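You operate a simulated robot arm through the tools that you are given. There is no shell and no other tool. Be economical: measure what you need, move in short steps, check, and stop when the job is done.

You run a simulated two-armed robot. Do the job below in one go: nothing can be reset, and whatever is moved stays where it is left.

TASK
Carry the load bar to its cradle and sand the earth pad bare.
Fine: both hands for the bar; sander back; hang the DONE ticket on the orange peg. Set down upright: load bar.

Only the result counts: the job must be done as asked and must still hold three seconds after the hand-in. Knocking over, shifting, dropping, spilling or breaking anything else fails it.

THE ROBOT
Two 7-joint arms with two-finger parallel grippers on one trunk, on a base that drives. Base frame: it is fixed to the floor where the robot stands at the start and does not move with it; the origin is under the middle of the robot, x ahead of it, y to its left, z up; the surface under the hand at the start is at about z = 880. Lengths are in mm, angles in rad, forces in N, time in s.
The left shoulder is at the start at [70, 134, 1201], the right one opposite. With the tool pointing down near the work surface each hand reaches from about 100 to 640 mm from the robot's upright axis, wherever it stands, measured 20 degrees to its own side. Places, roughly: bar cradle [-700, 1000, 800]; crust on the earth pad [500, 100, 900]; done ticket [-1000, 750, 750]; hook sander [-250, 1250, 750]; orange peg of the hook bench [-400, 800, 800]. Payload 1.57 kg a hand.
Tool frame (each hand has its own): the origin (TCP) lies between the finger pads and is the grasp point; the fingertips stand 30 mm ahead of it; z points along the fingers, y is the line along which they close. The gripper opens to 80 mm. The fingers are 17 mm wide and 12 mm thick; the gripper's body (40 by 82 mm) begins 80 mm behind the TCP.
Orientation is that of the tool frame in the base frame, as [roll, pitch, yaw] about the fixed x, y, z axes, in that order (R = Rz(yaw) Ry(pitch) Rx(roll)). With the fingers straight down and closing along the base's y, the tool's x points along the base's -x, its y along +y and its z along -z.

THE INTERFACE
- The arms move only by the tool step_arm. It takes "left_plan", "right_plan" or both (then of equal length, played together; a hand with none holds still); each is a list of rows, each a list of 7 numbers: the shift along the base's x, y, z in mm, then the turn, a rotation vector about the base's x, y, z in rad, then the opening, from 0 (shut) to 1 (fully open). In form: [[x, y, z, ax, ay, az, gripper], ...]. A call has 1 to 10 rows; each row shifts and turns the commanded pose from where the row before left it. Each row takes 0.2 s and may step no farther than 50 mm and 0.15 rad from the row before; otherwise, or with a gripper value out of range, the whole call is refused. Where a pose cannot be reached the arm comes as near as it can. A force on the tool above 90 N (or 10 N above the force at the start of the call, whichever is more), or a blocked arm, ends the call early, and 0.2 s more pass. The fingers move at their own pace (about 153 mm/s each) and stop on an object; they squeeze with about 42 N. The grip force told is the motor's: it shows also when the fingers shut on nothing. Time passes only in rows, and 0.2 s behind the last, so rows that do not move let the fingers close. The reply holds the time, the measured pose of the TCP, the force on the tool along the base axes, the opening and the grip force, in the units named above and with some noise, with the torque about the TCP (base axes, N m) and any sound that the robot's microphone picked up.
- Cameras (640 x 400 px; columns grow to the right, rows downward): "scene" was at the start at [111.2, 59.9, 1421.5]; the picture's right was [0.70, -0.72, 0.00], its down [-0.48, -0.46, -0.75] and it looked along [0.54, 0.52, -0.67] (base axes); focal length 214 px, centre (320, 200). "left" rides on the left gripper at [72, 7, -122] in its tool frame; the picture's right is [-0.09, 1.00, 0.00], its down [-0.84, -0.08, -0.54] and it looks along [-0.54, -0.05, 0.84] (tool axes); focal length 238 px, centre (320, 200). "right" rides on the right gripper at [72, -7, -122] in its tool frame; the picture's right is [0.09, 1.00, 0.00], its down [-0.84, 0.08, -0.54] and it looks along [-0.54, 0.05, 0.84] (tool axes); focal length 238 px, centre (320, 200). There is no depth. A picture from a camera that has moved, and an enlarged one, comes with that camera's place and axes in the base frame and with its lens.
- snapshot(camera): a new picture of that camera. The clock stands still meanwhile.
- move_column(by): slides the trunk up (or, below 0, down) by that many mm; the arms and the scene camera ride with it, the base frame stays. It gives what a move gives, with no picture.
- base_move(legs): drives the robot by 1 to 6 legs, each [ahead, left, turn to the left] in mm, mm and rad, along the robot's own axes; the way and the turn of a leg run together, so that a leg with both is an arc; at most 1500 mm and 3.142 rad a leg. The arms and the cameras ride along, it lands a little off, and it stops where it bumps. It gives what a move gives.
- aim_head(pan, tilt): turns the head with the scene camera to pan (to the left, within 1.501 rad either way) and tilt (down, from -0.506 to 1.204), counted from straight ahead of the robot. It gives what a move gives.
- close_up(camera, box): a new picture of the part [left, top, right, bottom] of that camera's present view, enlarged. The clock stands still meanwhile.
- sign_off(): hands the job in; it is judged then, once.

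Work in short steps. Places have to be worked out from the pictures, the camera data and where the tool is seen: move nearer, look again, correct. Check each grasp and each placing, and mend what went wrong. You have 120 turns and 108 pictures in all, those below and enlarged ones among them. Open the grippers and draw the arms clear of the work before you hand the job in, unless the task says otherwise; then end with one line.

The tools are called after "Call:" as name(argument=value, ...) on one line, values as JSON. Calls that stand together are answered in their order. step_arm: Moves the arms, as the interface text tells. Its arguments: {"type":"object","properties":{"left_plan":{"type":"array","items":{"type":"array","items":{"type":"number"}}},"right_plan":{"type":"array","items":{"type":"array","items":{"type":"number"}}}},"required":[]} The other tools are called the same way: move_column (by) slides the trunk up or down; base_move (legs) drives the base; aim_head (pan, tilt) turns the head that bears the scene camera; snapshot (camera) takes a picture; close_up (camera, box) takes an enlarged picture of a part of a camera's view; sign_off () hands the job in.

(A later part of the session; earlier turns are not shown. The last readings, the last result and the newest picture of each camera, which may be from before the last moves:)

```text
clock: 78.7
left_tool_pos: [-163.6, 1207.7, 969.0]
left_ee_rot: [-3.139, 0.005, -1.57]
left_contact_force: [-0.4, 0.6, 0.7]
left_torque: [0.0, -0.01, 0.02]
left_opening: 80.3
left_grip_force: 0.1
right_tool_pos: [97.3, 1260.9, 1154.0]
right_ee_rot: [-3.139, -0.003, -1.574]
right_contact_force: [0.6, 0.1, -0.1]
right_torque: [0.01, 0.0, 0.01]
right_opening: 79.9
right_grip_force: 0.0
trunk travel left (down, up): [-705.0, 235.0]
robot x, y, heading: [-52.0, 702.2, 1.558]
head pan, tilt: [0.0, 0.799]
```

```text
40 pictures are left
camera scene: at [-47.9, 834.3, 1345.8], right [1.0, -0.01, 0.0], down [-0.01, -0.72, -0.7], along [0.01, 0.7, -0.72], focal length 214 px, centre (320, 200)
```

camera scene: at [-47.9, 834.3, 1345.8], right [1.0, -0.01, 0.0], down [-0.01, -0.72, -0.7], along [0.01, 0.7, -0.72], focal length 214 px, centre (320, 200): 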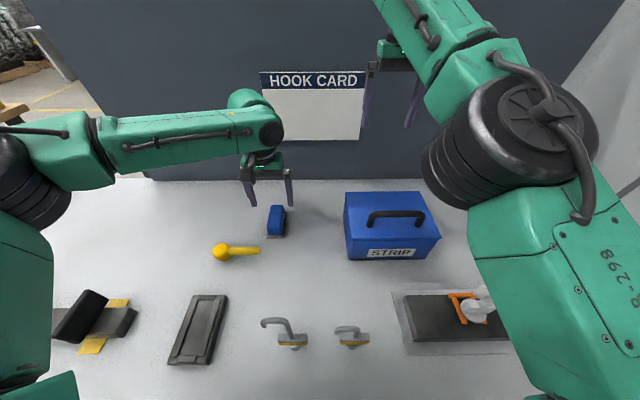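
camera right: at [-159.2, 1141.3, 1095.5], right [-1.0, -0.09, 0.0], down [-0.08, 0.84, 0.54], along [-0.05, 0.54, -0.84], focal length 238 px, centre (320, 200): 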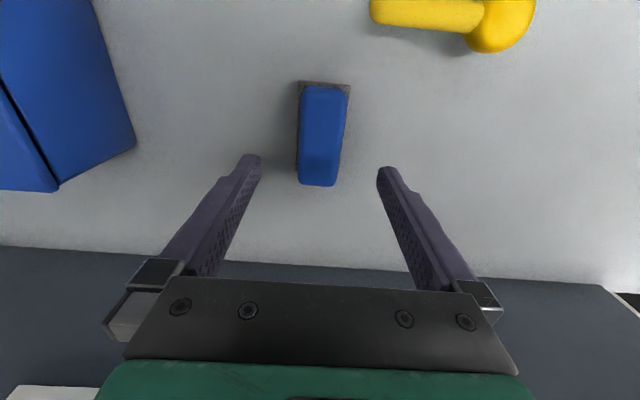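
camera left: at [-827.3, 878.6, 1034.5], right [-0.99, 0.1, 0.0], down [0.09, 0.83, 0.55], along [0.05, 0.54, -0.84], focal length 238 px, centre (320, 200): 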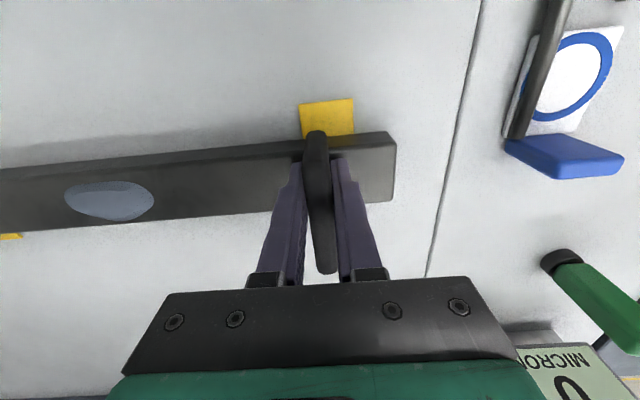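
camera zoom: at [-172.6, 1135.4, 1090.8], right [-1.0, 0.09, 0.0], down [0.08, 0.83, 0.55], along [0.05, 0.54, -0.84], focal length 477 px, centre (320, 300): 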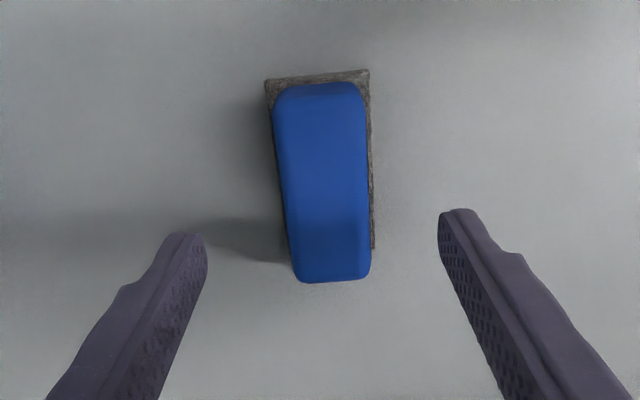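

Sander centre x≈-168. Shift x by -4 and lower to z≈902, then look before closing.

Call:
step_arm(left_plan=[[-4, 1, 0, 0, 0, 0, 1], [0, 0, 0, 0, 0, 0, 1]])

Call:
move_column(by=-66)

Call:
close_up(camera="left", box=[180, 50, 460, 250])

Call:
close_up(camera="scene", box=[220, 140, 320, 210])

```text
clock: 79.3
left_tool_pos: [-168.4, 1207.8, 968.4]
left_ee_rot: [3.141, 0.008, -1.57]
left_contact_force: [0.3, -0.3, 0.6]
left_torque: [0.04, 0.01, 0.01]
left_opening: 79.8
left_grip_force: 0.0
right_tool_pos: [96.0, 1261.2, 1153.6]
right_ee_rot: [-3.138, -0.004, -1.574]
right_contact_force: [-0.2, -0.4, -0.1]
right_torque: [0.02, -0.01, -0.04]
right_opening: 79.9
right_grip_force: 0.1
trunk travel left (down, up): [-705.0, 235.0]
robot x, y, heading: [-50.3, 703.8, 1.559]
head pan, tilt: [0.0, 0.799]
```

```text
clock: 80.3
left_tool_pos: [-168.4, 1207.9, 903.5]
left_ee_rot: [-3.139, 0.007, -1.57]
left_contact_force: [0.1, 0.4, 0.2]
left_torque: [-0.01, 0.01, -0.01]
left_opening: 80.2
left_grip_force: 0.0
right_tool_pos: [97.3, 1260.9, 1087.1]
right_ee_rot: [-3.138, -0.002, -1.573]
right_contact_force: [0.5, 0.4, 0.1]
right_torque: [0.02, 0.0, 0.01]
right_opening: 80.1
right_grip_force: 0.0
trunk travel left (down, up): [-639.0, 301.0]
robot x, y, heading: [-52.1, 700.6, 1.556]
head pan, tilt: [0.0, 0.799]
```

```text
2.00 times, centred on (320, 150) of left
camera zoom: at [-176.9, 1135.8, 1024.8], right [-1.0, 0.09, 0.0], down [0.08, 0.83, 0.55], along [0.05, 0.55, -0.84], focal length 477 px, centre (320, 300)
```

zoom: 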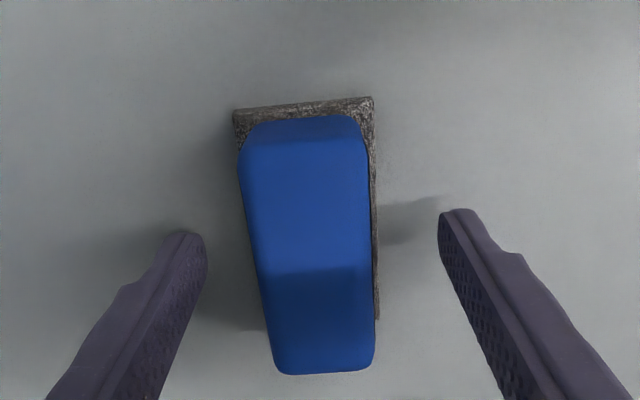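

```text
5.71 times, centred on (270, 175) of scene
camera zoom: at [-48.0, 834.0, 1279.8], right [1.0, -0.01, 0.0], down [-0.01, -0.72, -0.7], along [0.01, 0.7, -0.72], focal length 1226 px, centre (606, 343)
```

zoom: 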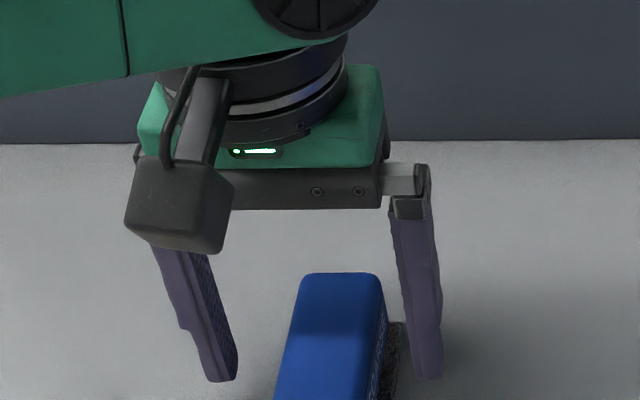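

Sander is centred between the fingers. Closing.

Call:
step_arm(left_plan=[[0, 0, 0, 0, 0, 0, 0], [0, 0, 0, 0, 0, 0, 0], [0, 0, 0, 0, 0, 0, 0], [0, 0, 0, 0, 0, 0, 0]])

Call:
move_column(by=30)

Call:
snapshot(camera="left")

```text
clock: 81.3
left_tool_pos: [-167.5, 1206.7, 904.1]
left_ee_rot: [-3.14, 0.008, -1.568]
left_contact_force: [0.4, 1.2, 2.1]
left_torque: [0.03, 0.06, -0.02]
left_opening: 36.8
left_grip_force: 41.8
right_tool_pos: [97.9, 1260.4, 1086.8]
right_ee_rot: [-3.138, -0.005, -1.576]
right_contact_force: [0.4, -0.3, -0.8]
right_torque: [-0.01, 0.0, 0.0]
right_opening: 80.1
right_grip_force: 0.1
trunk travel left (down, up): [-639.0, 301.0]
robot x, y, heading: [-50.8, 702.4, 1.561]
head pan, tilt: [0.0, 0.799]
```

```text
clock: 82.1
left_tool_pos: [-168.3, 1208.1, 932.6]
left_ee_rot: [-3.139, 0.004, -1.57]
left_contact_force: [0.1, -0.9, -1.3]
left_torque: [0.01, -0.02, -0.02]
left_opening: 37.2
left_grip_force: 41.9
right_tool_pos: [98.0, 1261.4, 1116.6]
right_ee_rot: [-3.138, -0.005, -1.573]
right_contact_force: [-0.2, 0.1, -0.7]
right_torque: [0.01, 0.04, 0.01]
right_opening: 80.0
right_grip_force: 0.0
trunk travel left (down, up): [-669.0, 271.0]
robot x, y, heading: [-52.2, 698.9, 1.555]
head pan, tilt: [0.0, 0.799]
```

```text
37 pictures are left
camera left: at [-177.1, 1136.5, 1054.4], right [-1.0, 0.09, 0.0], down [0.08, 0.83, 0.55], along [0.05, 0.54, -0.84], focal length 238 px, centre (320, 200)
```

left: 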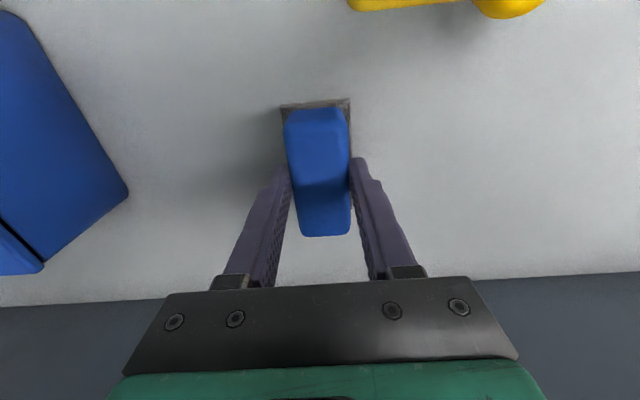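

Grasped (37 mm). Home pose of the hand noted: (-167.5,1207,903.5). Raise and drive to the bar's pad at about (-651,961).

Call:
move_column(by=140)

Call:
base_move(legs=[[-246, 0, 0], [0, 483, 0.012]])

Call:
snapshot(camera="left")

Call:
snapshot(camera="scene")

```text
clock: 83.7
left_tool_pos: [-167.4, 1207.8, 1074.9]
left_ee_rot: [-3.141, 0.004, -1.568]
left_contact_force: [-0.5, 0.6, -2.5]
left_torque: [0.03, 0.01, 0.0]
left_opening: 37.1
left_grip_force: 41.8
right_tool_pos: [98.3, 1260.3, 1258.0]
right_ee_rot: [-3.138, -0.002, -1.575]
right_contact_force: [-0.4, -0.4, -0.2]
right_torque: [0.02, -0.01, -0.03]
right_opening: 80.0
right_grip_force: 0.0
trunk travel left (down, up): [-809.0, 131.0]
robot x, y, heading: [-46.1, 702.1, 1.558]
head pan, tilt: [0.0, 0.799]
```

```text
clock: 88.0
left_tool_pos: [-654.5, 963.0, 1074.5]
left_ee_rot: [3.141, 0.004, -1.558]
left_contact_force: [0.1, -0.2, -2.0]
left_torque: [-0.04, 0.04, 0.02]
left_opening: 37.1
left_grip_force: 42.1
right_tool_pos: [-389.3, 1020.7, 1256.6]
right_ee_rot: [-3.14, -0.004, -1.561]
right_contact_force: [-0.9, -0.1, -0.1]
right_torque: [-0.01, 0.01, -0.02]
right_opening: 80.3
right_grip_force: 0.0
trunk travel left (down, up): [-809.0, 131.0]
robot x, y, heading: [-531.6, 458.8, 1.567]
head pan, tilt: [0.0, 0.799]
```

```text
36 pictures are left
camera left: at [-661.9, 892.1, 1194.8], right [-1.0, 0.08, 0.0], down [0.07, 0.83, 0.55], along [0.04, 0.55, -0.84], focal length 238 px, centre (320, 200)
```

left: 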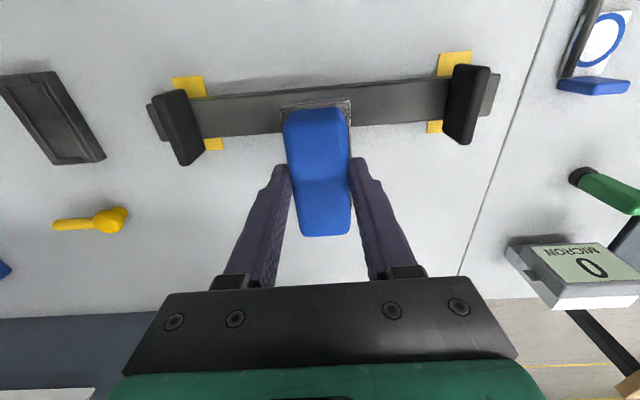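

```text
35 pictures are left
camera scene: at [-528.9, 592.0, 1449.8], right [1.0, 0.0, 0.0], down [0.0, -0.72, -0.7], along [0.0, 0.7, -0.72], focal length 214 px, centre (320, 200)
```

scene: 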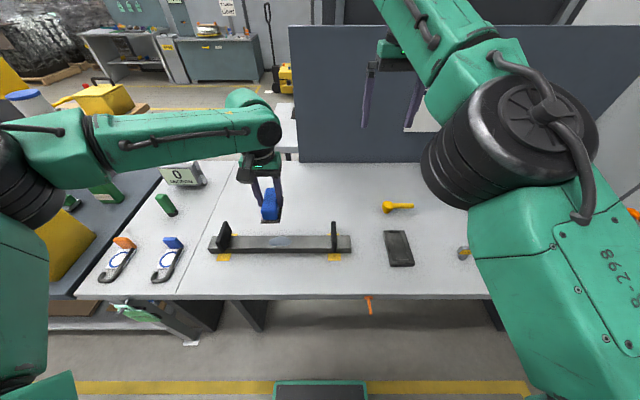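

Call:
close_up(camera="scene", box=[200, 190, 370, 280])

Call:
move_column(by=-110)

Call:
close_up(camera="scene", box=[200, 170, 370, 280])

```text
3.76 times, centred on (285, 235) of scene
camera zoom: at [-528.9, 592.0, 1449.8], right [1.0, 0.0, 0.0], down [0.0, -0.72, -0.7], along [0.0, 0.7, -0.72], focal length 807 px, centre (452, 68)
```

zoom: 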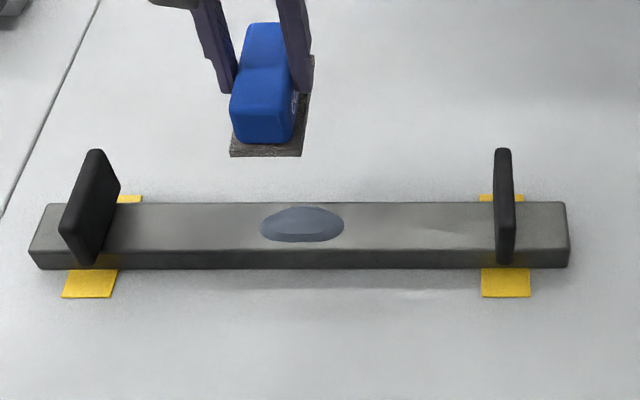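

```text
clock: 89.4
left_tool_pos: [-655.6, 963.7, 964.1]
left_ee_rot: [-3.14, 0.007, -1.558]
left_contact_force: [-0.5, 0.0, -1.4]
left_torque: [0.03, 0.0, 0.01]
left_opening: 37.3
left_grip_force: 42.3
right_tool_pos: [-391.4, 1021.0, 1147.1]
right_ee_rot: [-3.137, -0.003, -1.562]
right_contact_force: [0.7, -0.1, 0.8]
right_torque: [0.01, 0.02, 0.0]
right_opening: 80.1
right_grip_force: 0.1
trunk travel left (down, up): [-699.0, 241.0]
robot x, y, heading: [-534.9, 461.8, 1.573]
head pan, tilt: [0.0, 0.799]
```

```text
3.64 times, centred on (285, 225) of scene
camera zoom: at [-530.7, 591.6, 1339.8], right [1.0, 0.0, 0.0], down [0.0, -0.72, -0.7], along [0.0, 0.7, -0.72], focal length 780 px, centre (447, 109)
```

zoom: 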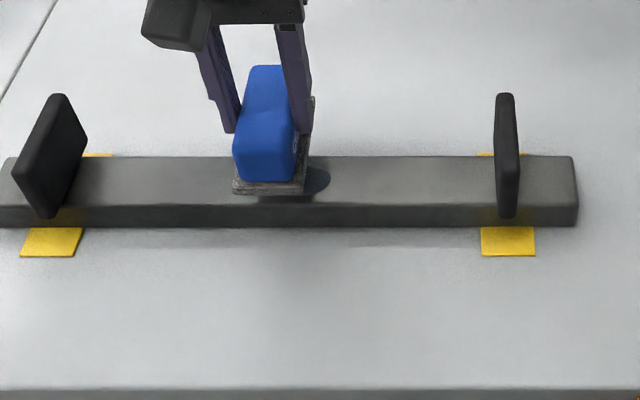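

Bar top ≈887; crust spans about x -685…-617, y 944…978. Centre the sander and lower toward contact gradually.

Call:
step_arm(left_plan=[[4, -6, -10, 0, 0, 0, 0], [0, 0, -12, 0, 0, 0, 0], [0, 0, -3, 0, 0, 0, 0], [0, 0, 0, 0, 0, 0, 0]])

Call:
step_arm(left_plan=[[0, 0, -2, 0, 0, 0, 0], [0, 0, 0, 0, 0, 0, 0]])

Call:
step_arm(left_plan=[[0, 0, -2, 0, 0, 0, 0], [0, 0, 0, 0, 0, 0, 0]])

```text
clock: 90.4
left_tool_pos: [-652.0, 957.7, 938.1]
left_ee_rot: [-3.138, 0.007, -1.556]
left_contact_force: [0.2, 0.2, -1.5]
left_torque: [-0.03, 0.03, -0.03]
left_opening: 37.2
left_grip_force: 42.4
right_tool_pos: [-391.1, 1019.4, 1147.1]
right_ee_rot: [-3.139, -0.004, -1.563]
right_contact_force: [0.0, 0.0, -0.7]
right_torque: [0.0, 0.02, 0.0]
right_opening: 80.2
right_grip_force: 0.2
trunk travel left (down, up): [-699.0, 241.0]
robot x, y, heading: [-531.7, 457.3, 1.567]
head pan, tilt: [0.0, 0.799]
```

```text
clock: 91.0
left_tool_pos: [-651.2, 957.2, 936.3]
left_ee_rot: [-3.139, 0.003, -1.557]
left_contact_force: [0.4, 0.4, -1.3]
left_torque: [0.0, 0.01, 0.01]
left_opening: 37.2
left_grip_force: 42.2
right_tool_pos: [-390.0, 1021.2, 1147.1]
right_ee_rot: [-3.139, -0.004, -1.563]
right_contact_force: [0.0, -0.6, 0.2]
right_torque: [0.0, -0.02, 0.02]
right_opening: 79.9
right_grip_force: 0.1
trunk travel left (down, up): [-699.0, 241.0]
robot x, y, heading: [-529.4, 458.2, 1.57]
head pan, tilt: [0.0, 0.799]
```

```text
clock: 91.6
left_tool_pos: [-651.3, 958.1, 934.0]
left_ee_rot: [-3.14, 0.006, -1.557]
left_contact_force: [-0.3, 0.4, -1.9]
left_torque: [-0.02, 0.03, -0.02]
left_opening: 37.4
left_grip_force: 41.7
right_tool_pos: [-390.3, 1019.0, 1146.9]
right_ee_rot: [-3.14, -0.003, -1.563]
right_contact_force: [-0.2, 0.2, -0.8]
right_torque: [0.01, -0.02, -0.02]
right_opening: 79.8
right_grip_force: 0.0
trunk travel left (down, up): [-699.0, 241.0]
robot x, y, heading: [-531.7, 459.9, 1.572]
head pan, tilt: [0.0, 0.799]
```

Call:
step_arm(left_plan=[[0, 0, -2, 0, 0, 0, 0], [0, 0, 0, 0, 0, 0, 0]])

Call:
step_arm(left_plan=[[0, 0, -1.5, 0, 0, 0, 0], [0, 0, 0, 0, 0, 0, 0]])

Call:
close_up(camera="scene", box=[240, 180, 340, 240])

```text
clock: 92.2
left_tool_pos: [-652.4, 957.7, 934.3]
left_ee_rot: [-3.139, 0.01, -1.557]
left_contact_force: [-1.4, 2.6, 7.8]
left_torque: [-0.09, 0.22, 0.0]
left_opening: 37.1
left_grip_force: 42.1
right_tool_pos: [-390.6, 1020.1, 1146.6]
right_ee_rot: [-3.136, -0.001, -1.56]
right_contact_force: [-0.1, -0.3, 0.3]
right_torque: [0.0, 0.01, 0.0]
right_opening: 80.0
right_grip_force: 0.0
trunk travel left (down, up): [-699.0, 241.0]
robot x, y, heading: [-530.8, 455.9, 1.571]
head pan, tilt: [0.0, 0.799]
```

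```text
clock: 92.8
left_tool_pos: [-650.9, 957.2, 933.9]
left_ee_rot: [-3.14, 0.014, -1.556]
left_contact_force: [-1.8, 5.6, 22.8]
left_torque: [-0.15, 0.26, -0.07]
left_opening: 37.4
left_grip_force: 41.8
right_tool_pos: [-391.1, 1018.5, 1148.6]
right_ee_rot: [-3.137, -0.002, -1.561]
right_contact_force: [0.5, 0.5, -1.0]
right_torque: [-0.03, 0.01, 0.03]
right_opening: 79.9
right_grip_force: 0.0
trunk travel left (down, up): [-699.0, 241.0]
robot x, y, heading: [-528.0, 458.2, 1.567]
head pan, tilt: [0.0, 0.799]
```

```text
6.40 times, centred on (290, 210) of scene
camera zoom: at [-530.1, 589.6, 1340.3], right [1.0, 0.0, 0.0], down [0.0, -0.72, -0.7], along [0.0, 0.7, -0.72], focal length 1373 px, centre (512, 136)
```

zoom: 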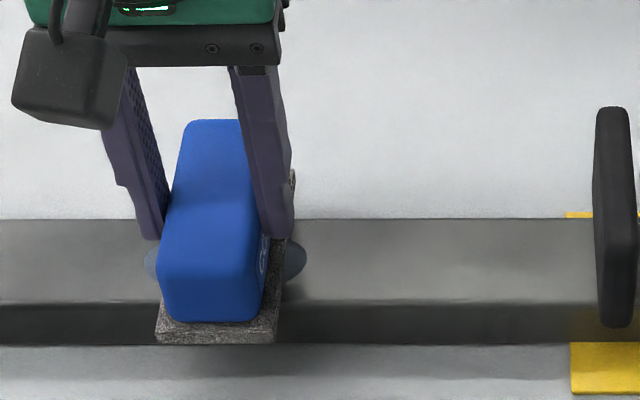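

Contact at TCP≈934. Ease to ~10 N and make a first short stroke, checking lateral force.

Call:
step_arm(left_plan=[[0, 0, 0, 0, 0, 0, 0], [6, 0, 0.8, 0, 0, 0, 0], [8, 0, 0, 0, 0, 0, 0], [8, 0, 0, 0, 0, 0, 0], [8, 0, 0, 0, 0, 0, 0], [8, 0, 0, 0, 0, 0, 0]])

Call:
close_up(camera="scene", box=[200, 180, 370, 260])

```text
clock: 94.2
left_tool_pos: [-631.1, 939.0, 936.3]
left_ee_rot: [-3.138, 0.004, -1.559]
left_contact_force: [0.3, 0.2, -0.8]
left_torque: [0.0, -0.01, 0.0]
left_opening: 37.4
left_grip_force: 41.6
left hand out of reach, approached as far as the arm can: row 2, 3, 4, 5, 6
right_tool_pos: [-391.2, 1019.6, 1146.3]
right_ee_rot: [-3.137, -0.003, -1.563]
right_contact_force: [0.3, -0.8, -0.3]
right_torque: [-0.01, -0.03, 0.0]
right_opening: 80.1
right_grip_force: 0.0
trunk travel left (down, up): [-699.0, 241.0]
robot x, y, heading: [-529.0, 460.7, 1.567]
head pan, tilt: [0.0, 0.799]
```

```text
3.76 times, centred on (285, 220) of scene
camera zoom: at [-530.4, 591.7, 1339.6], right [1.0, 0.0, 0.0], down [0.0, -0.72, -0.7], along [0.0, 0.7, -0.72], focal length 807 px, centre (452, 125)
```

zoom: 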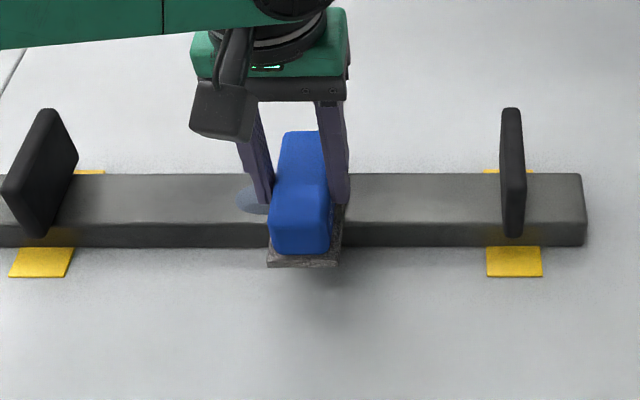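

Sanding works (right end of crust gone), but the left arm ran out of reach to the right. Lift, stand closer and repeat.

Call:
move_column(by=15)

Call:
base_move(legs=[[75, -20, 0]])

Call:
step_arm(left_plan=[[-10, -15, 0, 0, 0, 0, 0], [-10, -15, 0, 0, 0, 0, 0], [-10, -15, 0, 0, 0, 0, 0], [-10, -12, 0, 0, 0, 0, 0], [0, 0, 0, 0, 0, 0, 0]])

```text
clock: 94.8
left_tool_pos: [-631.1, 939.5, 952.5]
left_ee_rot: [-3.138, 0.009, -1.557]
left_contact_force: [-0.6, -0.1, -0.7]
left_torque: [0.0, 0.01, 0.02]
left_opening: 37.3
left_grip_force: 41.5
right_tool_pos: [-391.3, 1021.1, 1162.7]
right_ee_rot: [-3.137, -0.003, -1.561]
right_contact_force: [-0.6, 0.3, 0.4]
right_torque: [-0.01, -0.01, -0.01]
right_opening: 79.9
right_grip_force: 0.1
trunk travel left (down, up): [-714.0, 226.0]
robot x, y, heading: [-530.4, 456.1, 1.569]
head pan, tilt: [0.0, 0.799]
```

```text
clock: 95.9
left_tool_pos: [-612.1, 1012.6, 954.7]
left_ee_rot: [-3.136, 0.011, -1.555]
left_contact_force: [-0.2, -0.3, -1.6]
left_torque: [0.0, -0.01, 0.0]
left_opening: 37.2
left_grip_force: 42.1
right_tool_pos: [-371.5, 1092.6, 1163.6]
right_ee_rot: [-3.139, -0.001, -1.562]
right_contact_force: [-1.1, -0.5, -0.1]
right_torque: [0.03, 0.02, 0.01]
right_opening: 80.1
right_grip_force: 0.1
trunk travel left (down, up): [-714.0, 226.0]
robot x, y, heading: [-508.9, 533.6, 1.569]
head pan, tilt: [0.0, 0.799]
```

```text
clock: 97.1
left_tool_pos: [-651.3, 957.6, 953.1]
left_ee_rot: [-3.138, 0.008, -1.556]
left_contact_force: [-0.9, -0.2, -0.6]
left_torque: [0.01, 0.01, 0.02]
left_opening: 37.3
left_grip_force: 42.4
right_tool_pos: [-371.9, 1094.8, 1162.2]
right_ee_rot: [-3.139, -0.003, -1.562]
right_contact_force: [0.2, 0.6, 1.1]
right_torque: [-0.02, -0.02, 0.02]
right_opening: 80.1
right_grip_force: 0.1
trunk travel left (down, up): [-714.0, 226.0]
robot x, y, heading: [-508.0, 536.0, 1.568]
head pan, tilt: [0.0, 0.799]
```

Now lower to contact and stroke along x.

Call:
step_arm(left_plan=[[0, 0, -10, 0, 0, 0, 0], [0, 0, -8, 0, 0, 0, 0], [0, 0, -2, 0, 0, 0, 0], [0, 0, 0, 0, 0, 0, 0]])

Call:
step_arm(left_plan=[[8, 0, 0, 0, 0, 0, 0], [8, 0, 0, 0, 0, 0, 0], [8, 0, 0, 0, 0, 0, 0], [8, 0, 0, 0, 0, 0, 0], [0, 0, 0, 0, 0, 0, 0]])

```text
clock: 98.1
left_tool_pos: [-651.4, 956.5, 935.0]
left_ee_rot: [-3.138, 0.011, -1.556]
left_contact_force: [-3.9, 2.6, 14.6]
left_torque: [-0.18, 0.38, -0.04]
left_opening: 37.1
left_grip_force: 41.4
right_tool_pos: [-371.2, 1094.4, 1163.3]
right_ee_rot: [-3.137, -0.001, -1.562]
right_contact_force: [0.3, 0.4, -0.5]
right_torque: [0.01, -0.02, 0.01]
right_opening: 80.0
right_grip_force: 0.0
trunk travel left (down, up): [-714.0, 226.0]
robot x, y, heading: [-513.4, 537.2, 1.572]
head pan, tilt: [0.0, 0.799]
```

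```text
clock: 99.3
left_tool_pos: [-620.4, 954.6, 934.4]
left_ee_rot: [-3.136, 0.012, -1.557]
left_contact_force: [-9.1, 0.9, 23.0]
left_torque: [-0.46, 0.51, -0.11]
left_opening: 37.1
left_grip_force: 41.8
right_tool_pos: [-373.3, 1091.5, 1164.0]
right_ee_rot: [-3.134, -0.002, -1.562]
right_contact_force: [-0.4, 0.6, -0.3]
right_torque: [0.02, 0.04, -0.01]
right_opening: 80.1
right_grip_force: 0.1
trunk travel left (down, up): [-714.0, 226.0]
robot x, y, heading: [-512.8, 533.4, 1.571]
head pan, tilt: [0.0, 0.799]
```

Friction 9 N at 23 N normal; fine. Stroke back across to the left end and return, then look.

Call:
step_arm(left_plan=[[-8, 0, 0.5, 0, 0, 0, 0], [-8, 0, 0, 0, 0, 0, 0], [-8, 0, 0, 0, 0, 0, 0], [-8, 0, 0, 0, 0, 0, 0], [-8, 0, 0, 0, 0, 0, 0], [-8, 0, 0, 0, 0, 0, 0], [-8, 0, 0, 0, 0, 0, 0], [-8, 0, 0, 0, 0, 0, 0], [-4, 0, 0, 0, 0, 0, 0]])

Call:
step_arm(left_plan=[[8, 0, 0, 0, 0, 0, 0], [8, 0, 0, 0, 0, 0, 0], [8, 0, 0, 0, 0, 0, 0], [8, 0, 0, 0, 0, 0, 0], [8, 0, 0, 0, 0, 0, 0], [8, 0, 0, 0, 0, 0, 0], [8, 0, 0, 0, 0, 0, 0], [8, 0, 0, 0, 0, 0, 0], [4, 0, 0, 0, 0, 0, 0]])

Call:
move_column(by=60)

Call:
step_arm(left_plan=[[0, 30, 10, 0, 0, 0, 0], [0, 30, 10, 0, 0, 0, 0], [0, 30, 10, 0, 0, 0, 0]])

Call:
close_up(camera="scene", box=[180, 190, 380, 320])

```text
clock: 101.3
left_tool_pos: [-685.8, 955.0, 933.7]
left_ee_rot: [-3.14, 0.011, -1.557]
left_contact_force: [4.3, -0.9, 13.4]
left_torque: [-0.11, -0.1, -0.01]
left_opening: 37.3
left_grip_force: 42.6
right_tool_pos: [-369.1, 1093.5, 1163.2]
right_ee_rot: [-3.138, -0.002, -1.562]
right_contact_force: [0.0, 0.1, 0.3]
right_torque: [-0.01, 0.02, -0.02]
right_opening: 79.8
right_grip_force: 0.1
trunk travel left (down, up): [-714.0, 226.0]
robot x, y, heading: [-510.7, 532.1, 1.573]
head pan, tilt: [0.0, 0.799]
```

```text
clock: 103.3
left_tool_pos: [-621.4, 955.2, 934.7]
left_ee_rot: [-3.137, 0.008, -1.555]
left_contact_force: [-3.4, 0.5, 7.8]
left_torque: [0.18, 0.24, 0.04]
left_opening: 37.0
left_grip_force: 41.9
right_tool_pos: [-372.1, 1094.2, 1163.8]
right_ee_rot: [-3.138, -0.001, -1.563]
right_contact_force: [0.0, -0.4, 0.0]
right_torque: [0.0, -0.01, 0.01]
right_opening: 79.9
right_grip_force: 0.1
trunk travel left (down, up): [-714.0, 226.0]
robot x, y, heading: [-513.5, 534.5, 1.573]
head pan, tilt: [0.0, 0.799]
```

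```text
clock: 104.3
left_tool_pos: [-620.3, 956.7, 994.3]
left_ee_rot: [-3.138, 0.007, -1.556]
left_contact_force: [0.0, -0.7, -1.8]
left_torque: [-0.02, -0.03, -0.02]
left_opening: 37.2
left_grip_force: 42.4
right_tool_pos: [-371.7, 1094.9, 1222.8]
right_ee_rot: [-3.137, -0.002, -1.563]
right_contact_force: [0.0, -0.3, 0.6]
right_torque: [0.01, 0.01, -0.01]
right_opening: 80.0
right_grip_force: 0.1
trunk travel left (down, up): [-774.0, 166.0]
robot x, y, heading: [-510.2, 530.2, 1.571]
head pan, tilt: [0.0, 0.799]
```

```text
clock: 105.1
left_tool_pos: [-630.8, 1036.4, 1025.9]
left_ee_rot: [-3.136, 0.009, -1.556]
left_contact_force: [0.0, 0.1, -0.9]
left_torque: [-0.01, 0.03, 0.02]
left_opening: 37.0
left_grip_force: 42.3
left hand out of reach, approached as far as the arm can: row 3
right_tool_pos: [-372.9, 1094.5, 1222.5]
right_ee_rot: [-3.138, -0.003, -1.564]
right_contact_force: [-0.7, 0.3, 0.0]
right_torque: [-0.04, 0.04, -0.02]
right_opening: 79.9
right_grip_force: 0.0
trunk travel left (down, up): [-774.0, 166.0]
robot x, y, heading: [-509.8, 533.7, 1.571]
head pan, tilt: [0.0, 0.799]
```

```text
3.08 times, centred on (280, 255) of scene
camera zoom: at [-511.4, 666.5, 1414.8], right [1.0, 0.0, 0.0], down [0.0, -0.72, -0.7], along [0.0, 0.7, -0.72], focal length 660 px, centre (443, 31)
```

zoom: 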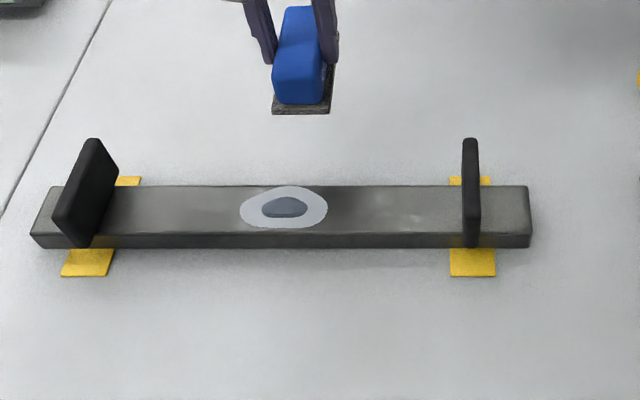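

Sanding works: a bare ring has appeared, and a smaller crust patch remains. Go back for more strokes.

Call:
step_arm(left_plan=[[-7, -27, -10, 0, 0, 0, 0], [-7, -27, -10, 0, 0, 0, 0], [-6, -27, -10, 0, 0, 0, 0], [0, 0, 0, 0, 0, 0, 0]])

Call:
move_column(by=-58)

Call:
step_arm(left_plan=[[0, 0, -3, 0, 0, 0, 0], [0, 0, -1, 0, 0, 0, 0], [0, 0, 0, 0, 0, 0, 0]])

```text
clock: 106.1
left_tool_pos: [-649.9, 954.4, 995.6]
left_ee_rot: [-3.139, 0.006, -1.556]
left_contact_force: [0.5, 0.4, -1.3]
left_torque: [-0.03, 0.0, -0.02]
left_opening: 37.0
left_grip_force: 42.2
right_tool_pos: [-372.9, 1095.2, 1222.2]
right_ee_rot: [-3.138, -0.003, -1.562]
right_contact_force: [0.0, 0.3, -0.2]
right_torque: [0.0, -0.02, 0.02]
right_opening: 80.0
right_grip_force: 0.1
trunk travel left (down, up): [-774.0, 166.0]
robot x, y, heading: [-515.4, 532.4, 1.572]
head pan, tilt: [0.0, 0.799]
```

```text
clock: 107.0
left_tool_pos: [-650.4, 954.5, 936.8]
left_ee_rot: [-3.138, 0.006, -1.556]
left_contact_force: [0.8, -0.4, -2.1]
left_torque: [0.02, -0.02, -0.01]
left_opening: 37.5
left_grip_force: 41.6
right_tool_pos: [-372.1, 1094.5, 1164.4]
right_ee_rot: [-3.139, -0.003, -1.562]
right_contact_force: [0.3, 0.2, 0.8]
right_torque: [0.0, -0.01, 0.02]
right_opening: 80.2
right_grip_force: 0.0
trunk travel left (down, up): [-716.0, 224.0]
robot x, y, heading: [-511.3, 536.5, 1.573]
head pan, tilt: [0.0, 0.799]
```

```text
clock: 107.8
left_tool_pos: [-652.1, 954.2, 933.4]
left_ee_rot: [-3.138, 0.008, -1.557]
left_contact_force: [0.4, -1.1, -0.7]
left_torque: [0.01, 0.05, 0.03]
left_opening: 37.2
left_grip_force: 42.1
right_tool_pos: [-371.5, 1095.4, 1164.9]
right_ee_rot: [-3.139, -0.002, -1.562]
right_contact_force: [0.4, 0.5, -0.4]
right_torque: [0.01, -0.01, -0.01]
right_opening: 80.2
right_grip_force: 0.0
trunk travel left (down, up): [-716.0, 224.0]
robot x, y, heading: [-515.1, 534.1, 1.568]
head pan, tilt: [0.0, 0.799]
```

Just at contact; press ~2 mm more, then stroke back and forth.

Call:
step_arm(left_plan=[[0, 0, -2, 0, 0, 0, 0], [8, 0, 0, 0, 0, 0, 0], [8, 0, 0, 0, 0, 0, 0], [8, 0, 0, 0, 0, 0, 0], [-8, 0, 0, 0, 0, 0, 0], [-8, 0, 0, 0, 0, 0, 0], [-8, 0, 0, 0, 0, 0, 0], [-8, 0, 0, 0, 0, 0, 0], [-8, 0, 0, 0, 0, 0, 0], [-8, 0, 0, 0, 0, 0, 0]])

Call:
step_arm(left_plan=[[8, 0, 0, 0, 0, 0, 0], [8, 0, 0, 0, 0, 0, 0], [8, 0, 0, 0, 0, 0, 0], [8, 0, 0, 0, 0, 0, 0], [8, 0, 0, 0, 0, 0, 0], [8, 0, 0, 0, 0, 0, 0], [-8, 0, 0, 0, 0, 0, 0], [-8, 0, 0, 0, 0, 0, 0], [-8, 0, 0, 0, 0, 0, 0], [-8, 0, 0, 0, 0, 0, 0]])

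Call:
step_arm(left_plan=[[-8, 0, 0, 0, 0, 0, 0], [-8, 0, 0, 0, 0, 0, 0], [8, 0, 0, 0, 0, 0, 0], [8, 0, 0, 0, 0, 0, 0], [8, 0, 0, 0, 0, 0, 0], [8, 0, 0, 0, 0, 0, 0], [8, 0, 0, 0, 0, 0, 0], [8, 0, 0, 0, 0, 0, 0], [-8, 0, 0, 0, 0, 0, 0], [-8, 0, 0, 0, 0, 0, 0]])

```text
clock: 110.0
left_tool_pos: [-672.3, 952.1, 933.4]
left_ee_rot: [-3.14, 0.011, -1.558]
left_contact_force: [6.1, 1.0, 21.5]
left_torque: [-0.16, -0.33, 0.02]
left_opening: 37.0
left_grip_force: 41.8
right_tool_pos: [-368.4, 1091.6, 1164.7]
right_ee_rot: [-3.139, -0.002, -1.563]
right_contact_force: [0.5, 0.9, 0.0]
right_torque: [0.01, 0.0, 0.02]
right_opening: 80.1
right_grip_force: 0.1
trunk travel left (down, up): [-716.0, 224.0]
robot x, y, heading: [-511.7, 533.3, 1.569]
head pan, tilt: [0.0, 0.799]
```

```text
clock: 112.2
left_tool_pos: [-655.1, 953.0, 934.1]
left_ee_rot: [-3.139, 0.011, -1.556]
left_contact_force: [7.4, -0.6, 20.2]
left_torque: [0.03, -0.43, 0.0]
left_opening: 37.3
left_grip_force: 41.8
right_tool_pos: [-369.4, 1092.1, 1164.9]
right_ee_rot: [-3.14, -0.001, -1.562]
right_contact_force: [0.1, 0.7, -0.1]
right_torque: [-0.01, 0.0, 0.0]
right_opening: 79.9
right_grip_force: 0.0
trunk travel left (down, up): [-716.0, 224.0]
robot x, y, heading: [-514.5, 534.5, 1.568]
head pan, tilt: [0.0, 0.799]
```

```text
clock: 114.5
left_tool_pos: [-640.9, 952.8, 933.5]
left_ee_rot: [-3.136, 0.012, -1.556]
left_contact_force: [6.2, 0.3, 19.3]
left_torque: [-0.02, -0.2, -0.04]
left_opening: 37.3
left_grip_force: 41.6
right_tool_pos: [-370.2, 1093.0, 1166.1]
right_ee_rot: [-3.14, -0.002, -1.563]
right_contact_force: [-0.3, -0.2, -0.3]
right_torque: [0.01, 0.01, 0.03]
right_opening: 80.1
right_grip_force: 0.0
trunk travel left (down, up): [-716.0, 224.0]
robot x, y, heading: [-510.5, 534.6, 1.571]
head pan, tilt: [0.0, 0.799]
```

Call:
move_column(by=130)

Call:
close_up(camera="scene", box=[180, 200, 380, 330])

```text
clock: 116.0
left_tool_pos: [-642.8, 953.3, 1062.4]
left_ee_rot: [-3.138, 0.006, -1.557]
left_contact_force: [-0.5, 0.0, -0.9]
left_torque: [-0.02, -0.01, -0.03]
left_opening: 37.1
left_grip_force: 41.9
right_tool_pos: [-371.9, 1095.3, 1294.4]
right_ee_rot: [-3.137, -0.004, -1.562]
right_contact_force: [-0.1, 0.0, -0.5]
right_torque: [0.02, -0.01, -0.02]
right_opening: 79.8
right_grip_force: 0.1
trunk travel left (down, up): [-846.0, 94.0]
robot x, y, heading: [-511.6, 534.9, 1.571]
head pan, tilt: [0.0, 0.799]
```

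```text
3.08 times, centred on (280, 265) of scene
camera zoom: at [-511.0, 667.0, 1486.7], right [1.0, 0.0, 0.0], down [0.0, -0.72, -0.7], along [0.0, 0.7, -0.72], focal length 660 px, centre (443, 0)
```

zoom: 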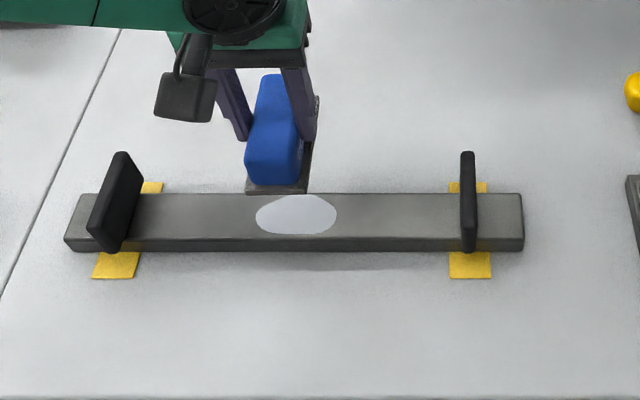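

Call:
close_up(camera="scene", box=[250, 255, 300, 285])

```text
12.80 times, centred on (275, 270) of scene
camera zoom: at [-511.0, 667.0, 1486.7], right [1.0, 0.0, 0.0], down [0.0, -0.72, -0.7], along [0.0, 0.7, -0.72], focal length 2745 px, centre (896, -696)
```

zoom: 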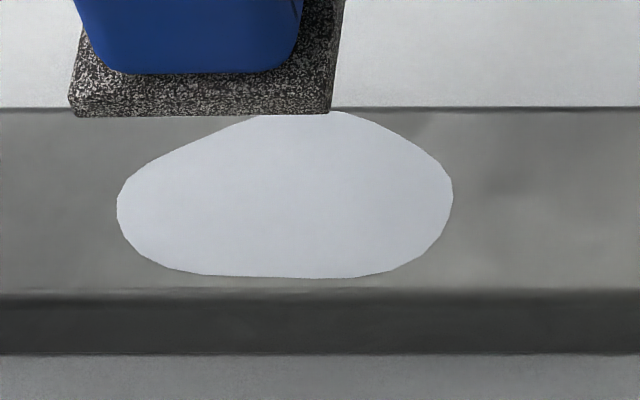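

The pad is bare, bar undisturbed. Now return the sander: drive right, then ahead.

Call:
base_move(legs=[[0, -460, -0.012], [168, 0, 0]])

Call:
step_arm(left_plan=[[0, 22, 0, 0, 0, 0, 0], [0, 22, 0, 0, 0, 0, 0], [0, 22, 0, 0, 0, 0, 0], [0, 18, 0, 0, 0, 0, 0], [0, 0, 0, 0, 0, 0, 0]])

```text
clock: 119.8
left_tool_pos: [-175.5, 1116.1, 1063.5]
left_ee_rot: [-3.139, 0.011, -1.573]
left_contact_force: [-0.1, 0.0, -1.8]
left_torque: [0.01, -0.01, 0.0]
left_opening: 37.3
left_grip_force: 42.3
right_tool_pos: [97.9, 1252.0, 1295.3]
right_ee_rot: [-3.138, 0.0, -1.575]
right_contact_force: [0.0, -0.7, -0.1]
right_torque: [0.02, 0.0, 0.01]
right_opening: 80.0
right_grip_force: 0.0
trunk travel left (down, up): [-846.0, 94.0]
robot x, y, heading: [-49.6, 693.3, 1.559]
head pan, tilt: [0.0, 0.799]
```

```text
clock: 121.0
left_tool_pos: [-175.8, 1202.2, 1061.9]
left_ee_rot: [-3.137, 0.007, -1.572]
left_contact_force: [0.1, -0.9, -1.8]
left_torque: [-0.05, 0.0, 0.01]
left_opening: 37.5
left_grip_force: 42.3
right_tool_pos: [97.8, 1254.2, 1295.1]
right_ee_rot: [-3.138, -0.004, -1.575]
right_contact_force: [0.2, -0.4, -0.5]
right_torque: [0.01, 0.02, 0.01]
right_opening: 79.9
right_grip_force: 0.0
trunk travel left (down, up): [-846.0, 94.0]
robot x, y, heading: [-49.4, 694.3, 1.554]
head pan, tilt: [0.0, 0.799]
```

Nudge the base to match the home spot (need +8 x, +5 y), then lower to just above the bench.

Call:
base_move(legs=[[5, -8, 0]])

Call:
move_column(by=-148)

```text
clock: 121.8
left_tool_pos: [-168.1, 1205.3, 1062.7]
left_ee_rot: [-3.135, 0.01, -1.572]
left_contact_force: [-0.4, 0.2, -1.7]
left_torque: [0.0, -0.04, -0.01]
left_opening: 37.5
left_grip_force: 42.5
right_tool_pos: [104.2, 1258.8, 1296.0]
right_ee_rot: [-3.136, -0.001, -1.576]
right_contact_force: [-0.5, -0.8, -0.3]
right_torque: [0.04, 0.0, 0.0]
right_opening: 79.9
right_grip_force: 0.1
trunk travel left (down, up): [-846.0, 94.0]
robot x, y, heading: [-43.3, 700.5, 1.554]
head pan, tilt: [0.0, 0.799]
```

```text
clock: 123.5
left_tool_pos: [-168.7, 1206.3, 913.4]
left_ee_rot: [-3.136, 0.009, -1.573]
left_contact_force: [1.2, 0.1, -1.6]
left_torque: [-0.04, 0.02, -0.04]
left_opening: 37.4
left_grip_force: 42.0
right_tool_pos: [106.3, 1259.1, 1147.3]
right_ee_rot: [-3.14, -0.004, -1.576]
right_contact_force: [0.2, -0.2, 0.6]
right_torque: [0.02, -0.01, -0.01]
right_opening: 79.8
right_grip_force: 0.0
trunk travel left (down, up): [-698.0, 242.0]
robot x, y, heading: [-43.8, 698.9, 1.56]
head pan, tilt: [0.0, 0.799]
```

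Call:
move_column(by=-8)

Call:
move_column(by=-2)

Call:
move_column(by=-1.5)

```text
clock: 124.1
left_tool_pos: [-166.9, 1208.2, 906.4]
left_ee_rot: [-3.137, 0.008, -1.573]
left_contact_force: [0.6, 0.0, -1.3]
left_torque: [0.01, -0.01, 0.0]
left_opening: 37.0
left_grip_force: 41.8
right_tool_pos: [105.6, 1259.9, 1138.6]
right_ee_rot: [-3.137, -0.003, -1.577]
right_contact_force: [0.7, -0.3, -0.1]
right_torque: [0.02, 0.02, -0.03]
right_opening: 79.6
right_grip_force: 0.1
trunk travel left (down, up): [-690.0, 250.0]
robot x, y, heading: [-41.4, 702.8, 1.551]
head pan, tilt: [0.0, 0.799]
```

```text
clock: 124.6
left_tool_pos: [-167.2, 1206.5, 904.5]
left_ee_rot: [-3.136, 0.009, -1.574]
left_contact_force: [-1.2, -0.1, -1.7]
left_torque: [-0.04, -0.02, 0.03]
left_opening: 37.2
left_grip_force: 41.7
right_tool_pos: [105.9, 1260.1, 1136.3]
right_ee_rot: [-3.137, -0.002, -1.576]
right_contact_force: [0.4, 0.4, -0.2]
right_torque: [-0.03, 0.0, 0.01]
right_opening: 79.9
right_grip_force: 0.0
trunk travel left (down, up): [-688.0, 252.0]
robot x, y, heading: [-46.9, 699.3, 1.555]
head pan, tilt: [0.0, 0.799]
```

```text
clock: 125.1
left_tool_pos: [-167.0, 1207.1, 902.5]
left_ee_rot: [-3.137, 0.01, -1.573]
left_contact_force: [-1.0, -0.2, 1.5]
left_torque: [0.09, 0.09, 0.01]
left_opening: 37.2
left_grip_force: 42.5
right_tool_pos: [106.9, 1259.8, 1134.6]
right_ee_rot: [-3.138, -0.003, -1.578]
right_contact_force: [0.2, -0.5, 0.1]
right_torque: [0.01, -0.01, 0.02]
right_opening: 80.1
right_grip_force: 0.1
trunk travel left (down, up): [-686.0, 254.0]
robot x, y, heading: [-41.3, 705.4, 1.555]
head pan, tilt: [0.0, 0.799]
```

Sander rests on its home spot. Release and raise.

Call:
step_arm(left_plan=[[0, 0, 0, 0, 0, 0, 0.6], [0, 0, 0, 0, 0, 0, 1], [0, 0, 0, 0, 0, 0, 1]])

Call:
move_column(by=200)

Call:
snapshot(camera="scene")

```text
clock: 125.9
left_tool_pos: [-167.1, 1207.4, 902.3]
left_ee_rot: [-3.138, 0.009, -1.573]
left_contact_force: [-0.3, -0.4, -0.1]
left_torque: [0.01, -0.02, 0.06]
left_opening: 80.0
left_grip_force: 0.0
right_tool_pos: [106.0, 1260.2, 1137.0]
right_ee_rot: [-3.137, -0.003, -1.576]
right_contact_force: [0.3, 0.5, 0.7]
right_torque: [-0.01, 0.01, -0.01]
right_opening: 79.9
right_grip_force: 0.1
trunk travel left (down, up): [-686.0, 254.0]
robot x, y, heading: [-38.7, 699.7, 1.555]
head pan, tilt: [0.0, 0.799]
```

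```text
clock: 128.1
left_tool_pos: [-167.4, 1207.0, 1103.9]
left_ee_rot: [-3.137, 0.01, -1.573]
left_contact_force: [-0.6, 0.0, -0.7]
left_torque: [0.0, -0.01, -0.03]
left_opening: 80.2
left_grip_force: 0.2
right_tool_pos: [106.3, 1260.5, 1335.4]
right_ee_rot: [-3.139, -0.004, -1.576]
right_contact_force: [0.3, 0.5, 0.1]
right_torque: [-0.01, 0.01, 0.05]
right_opening: 79.9
right_grip_force: 0.1
trunk travel left (down, up): [-886.0, 53.0]
robot x, y, heading: [-41.2, 700.2, 1.558]
head pan, tilt: [0.0, 0.799]
```

```text
27 pictures are left
camera scene: at [-39.5, 833.6, 1527.3], right [1.0, -0.02, 0.0], down [-0.01, -0.72, -0.7], along [0.01, 0.7, -0.72], focal length 214 px, centre (320, 200)
```

scene: 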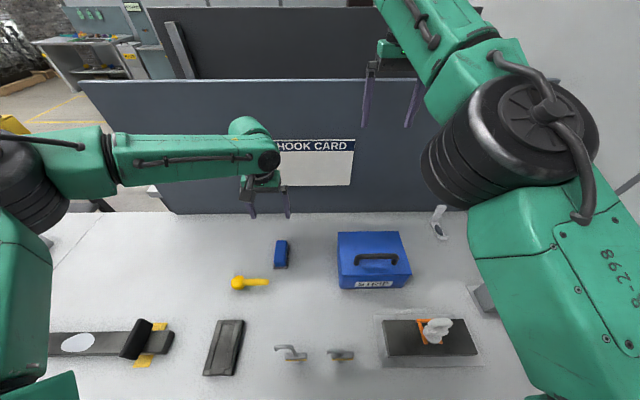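

Sander is home. Now to the DONE ticket: back off and drive left for a look.

Call:
base_move(legs=[[-450, 0, 0.013], [0, 850, 0]])

Call:
snapshot(camera="left")

Call:
snapshot(camera="scene")

```text
clock: 134.9
left_tool_pos: [-1028.6, 759.3, 1102.3]
left_ee_rot: [-3.139, 0.008, -1.556]
left_contact_force: [0.6, -0.2, 1.0]
left_torque: [-0.03, -0.04, -0.05]
left_opening: 80.1
left_grip_force: 0.1
right_tool_pos: [-755.4, 816.8, 1333.8]
right_ee_rot: [-3.139, -0.004, -1.564]
right_contact_force: [0.0, 0.0, -0.2]
right_torque: [-0.01, 0.01, 0.03]
right_opening: 80.0
right_grip_force: 0.0
trunk travel left (down, up): [-886.0, 53.0]
robot x, y, heading: [-900.2, 254.6, 1.571]
head pan, tilt: [0.0, 0.799]
```

```text
26 pictures are left
camera left: at [-1036.1, 687.4, 1223.4], right [-1.0, 0.08, 0.0], down [0.06, 0.83, 0.55], along [0.05, 0.55, -0.84], focal length 238 px, centre (320, 200)
```

left: 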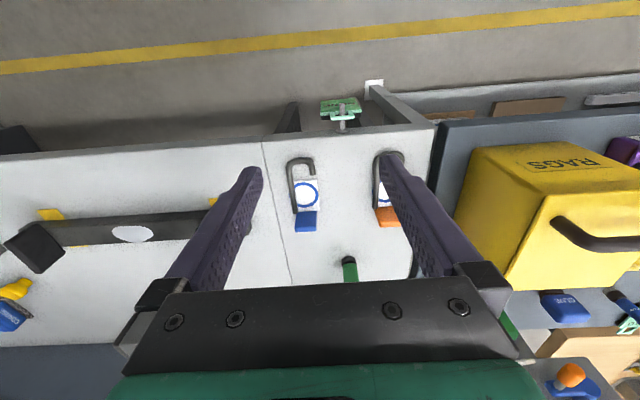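

```text
25 pictures are left
camera scene: at [-894.5, 388.2, 1527.3], right [1.0, 0.0, 0.0], down [0.0, -0.72, -0.7], along [0.0, 0.7, -0.72], focal length 214 px, centre (320, 200)
```

scene: 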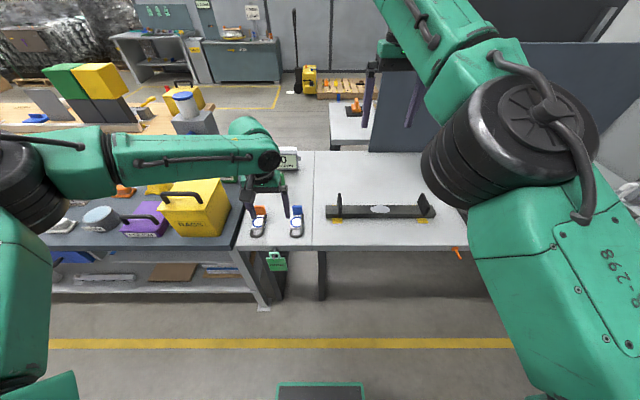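

Call:
close_up(camera="left", box=[290, 70, 400, 145])

Call:
close_up(camera="scene", box=[240, 225, 320, 285])

Call:
close_up(camera="scene", box=[430, 230, 490, 275])

```text
5.33 times, centred on (345, 108) of left
camera zoom: at [-1036.1, 687.4, 1223.4], right [-1.0, 0.08, 0.0], down [0.06, 0.83, 0.55], along [0.05, 0.55, -0.84], focal length 1271 px, centre (187, 693)
```

zoom: 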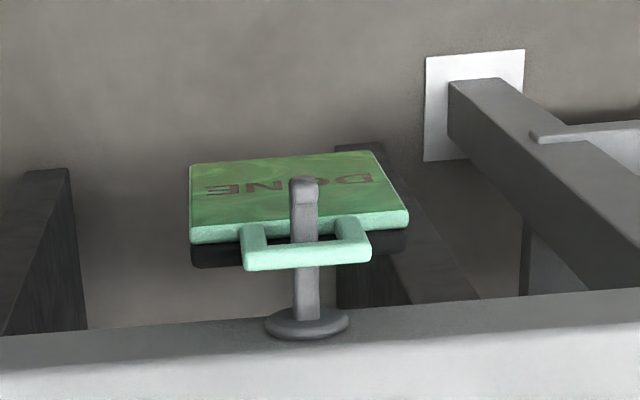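

```text
6.67 times, centred on (280, 255) of scene
camera zoom: at [-894.5, 388.2, 1527.3], right [1.0, 0.0, 0.0], down [0.0, -0.72, -0.7], along [0.0, 0.7, -0.72], focal length 1430 px, centre (587, -167)
```

zoom: 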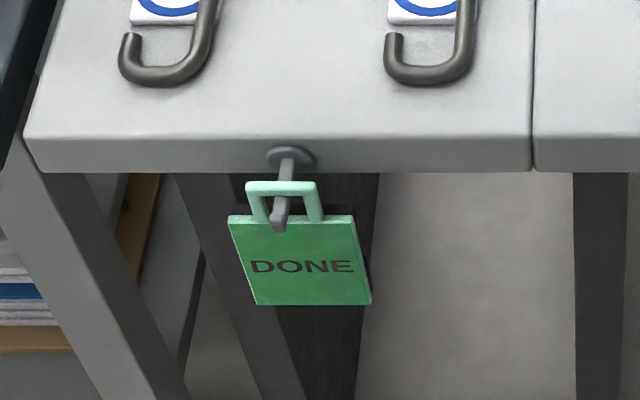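

```text
8.89 times, centred on (460, 252) of scene
camera zoom: at [-894.5, 388.2, 1527.3], right [1.0, 0.0, 0.0], down [0.0, -0.72, -0.7], along [0.0, 0.7, -0.72], focal length 1906 px, centre (-924, -267)
```

zoom: 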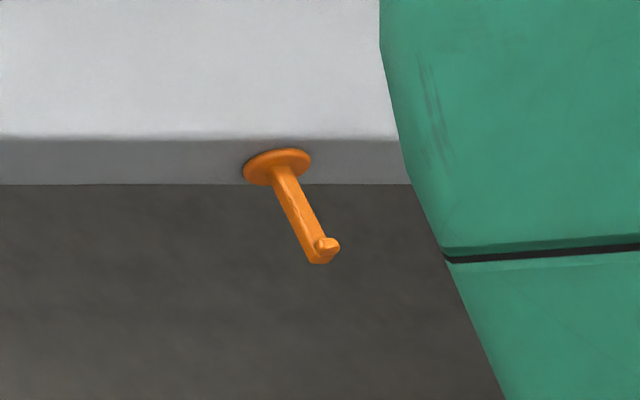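

The ticket's card (≈68 wide, z 704–808, y≈789, x≈-1060) hangs by its loop on a grey peg. I'll grip its side edges from the front: back off and turn the left hand to point forward (+y).

Call:
base_move(legs=[[-130, 0, 0]])

Call:
step_arm(left_plan=[[0, -4, 0, 0.15, 0, -0.014, 1], [0, -4, 0, 0.15, 0, 0, 1], [0, -4, 0, 0.15, 0, 0, 1], [0, -4, 0, 0.15, 0, 0, 1], [0, 0, 0, 0.15, 0, 0, 1], [0, 0, 0, 0.15, 0, 0, 1], [0, 0, 0, 0.15, 0, 0, 1], [0, 0, 0, 0.15, 0, 0, 1], [0, 0, 0, 0.15, 0, 0, 1], [0, 0, 0, 0.15, 0, 0, 1]])

```text
clock: 136.2
left_tool_pos: [-1029.2, 632.8, 1102.0]
left_ee_rot: [-3.138, 0.005, -1.557]
left_contact_force: [0.2, -0.3, 0.2]
left_torque: [0.01, -0.02, -0.02]
left_opening: 80.2
left_grip_force: 0.1
right_tool_pos: [-756.9, 691.4, 1333.7]
right_ee_rot: [-3.138, -0.007, -1.56]
right_contact_force: [-0.9, 0.0, 0.6]
right_torque: [-0.01, 0.01, 0.03]
right_opening: 80.1
right_grip_force: 0.0
trunk travel left (down, up): [-886.0, 53.0]
robot x, y, heading: [-896.4, 129.7, 1.573]
head pan, tilt: [0.0, 0.799]
```

```text
clock: 138.4
left_tool_pos: [-1049.6, 612.8, 1130.3]
left_ee_rot: [-3.086, 1.51, -1.523]
left_contact_force: [0.1, 1.3, 0.5]
left_torque: [0.02, 0.05, 0.0]
left_opening: 80.0
left_grip_force: 0.1
left hand out of reach, approached as far as the arm can: row 9, 10
right_tool_pos: [-758.7, 686.2, 1335.1]
right_ee_rot: [-3.136, -0.002, -1.56]
right_contact_force: [0.7, -0.1, -1.0]
right_torque: [0.01, -0.04, 0.01]
right_opening: 79.8
right_grip_force: 0.1
trunk travel left (down, up): [-886.0, 53.0]
robot x, y, heading: [-896.3, 125.0, 1.57]
head pan, tilt: [0.0, 0.799]
```

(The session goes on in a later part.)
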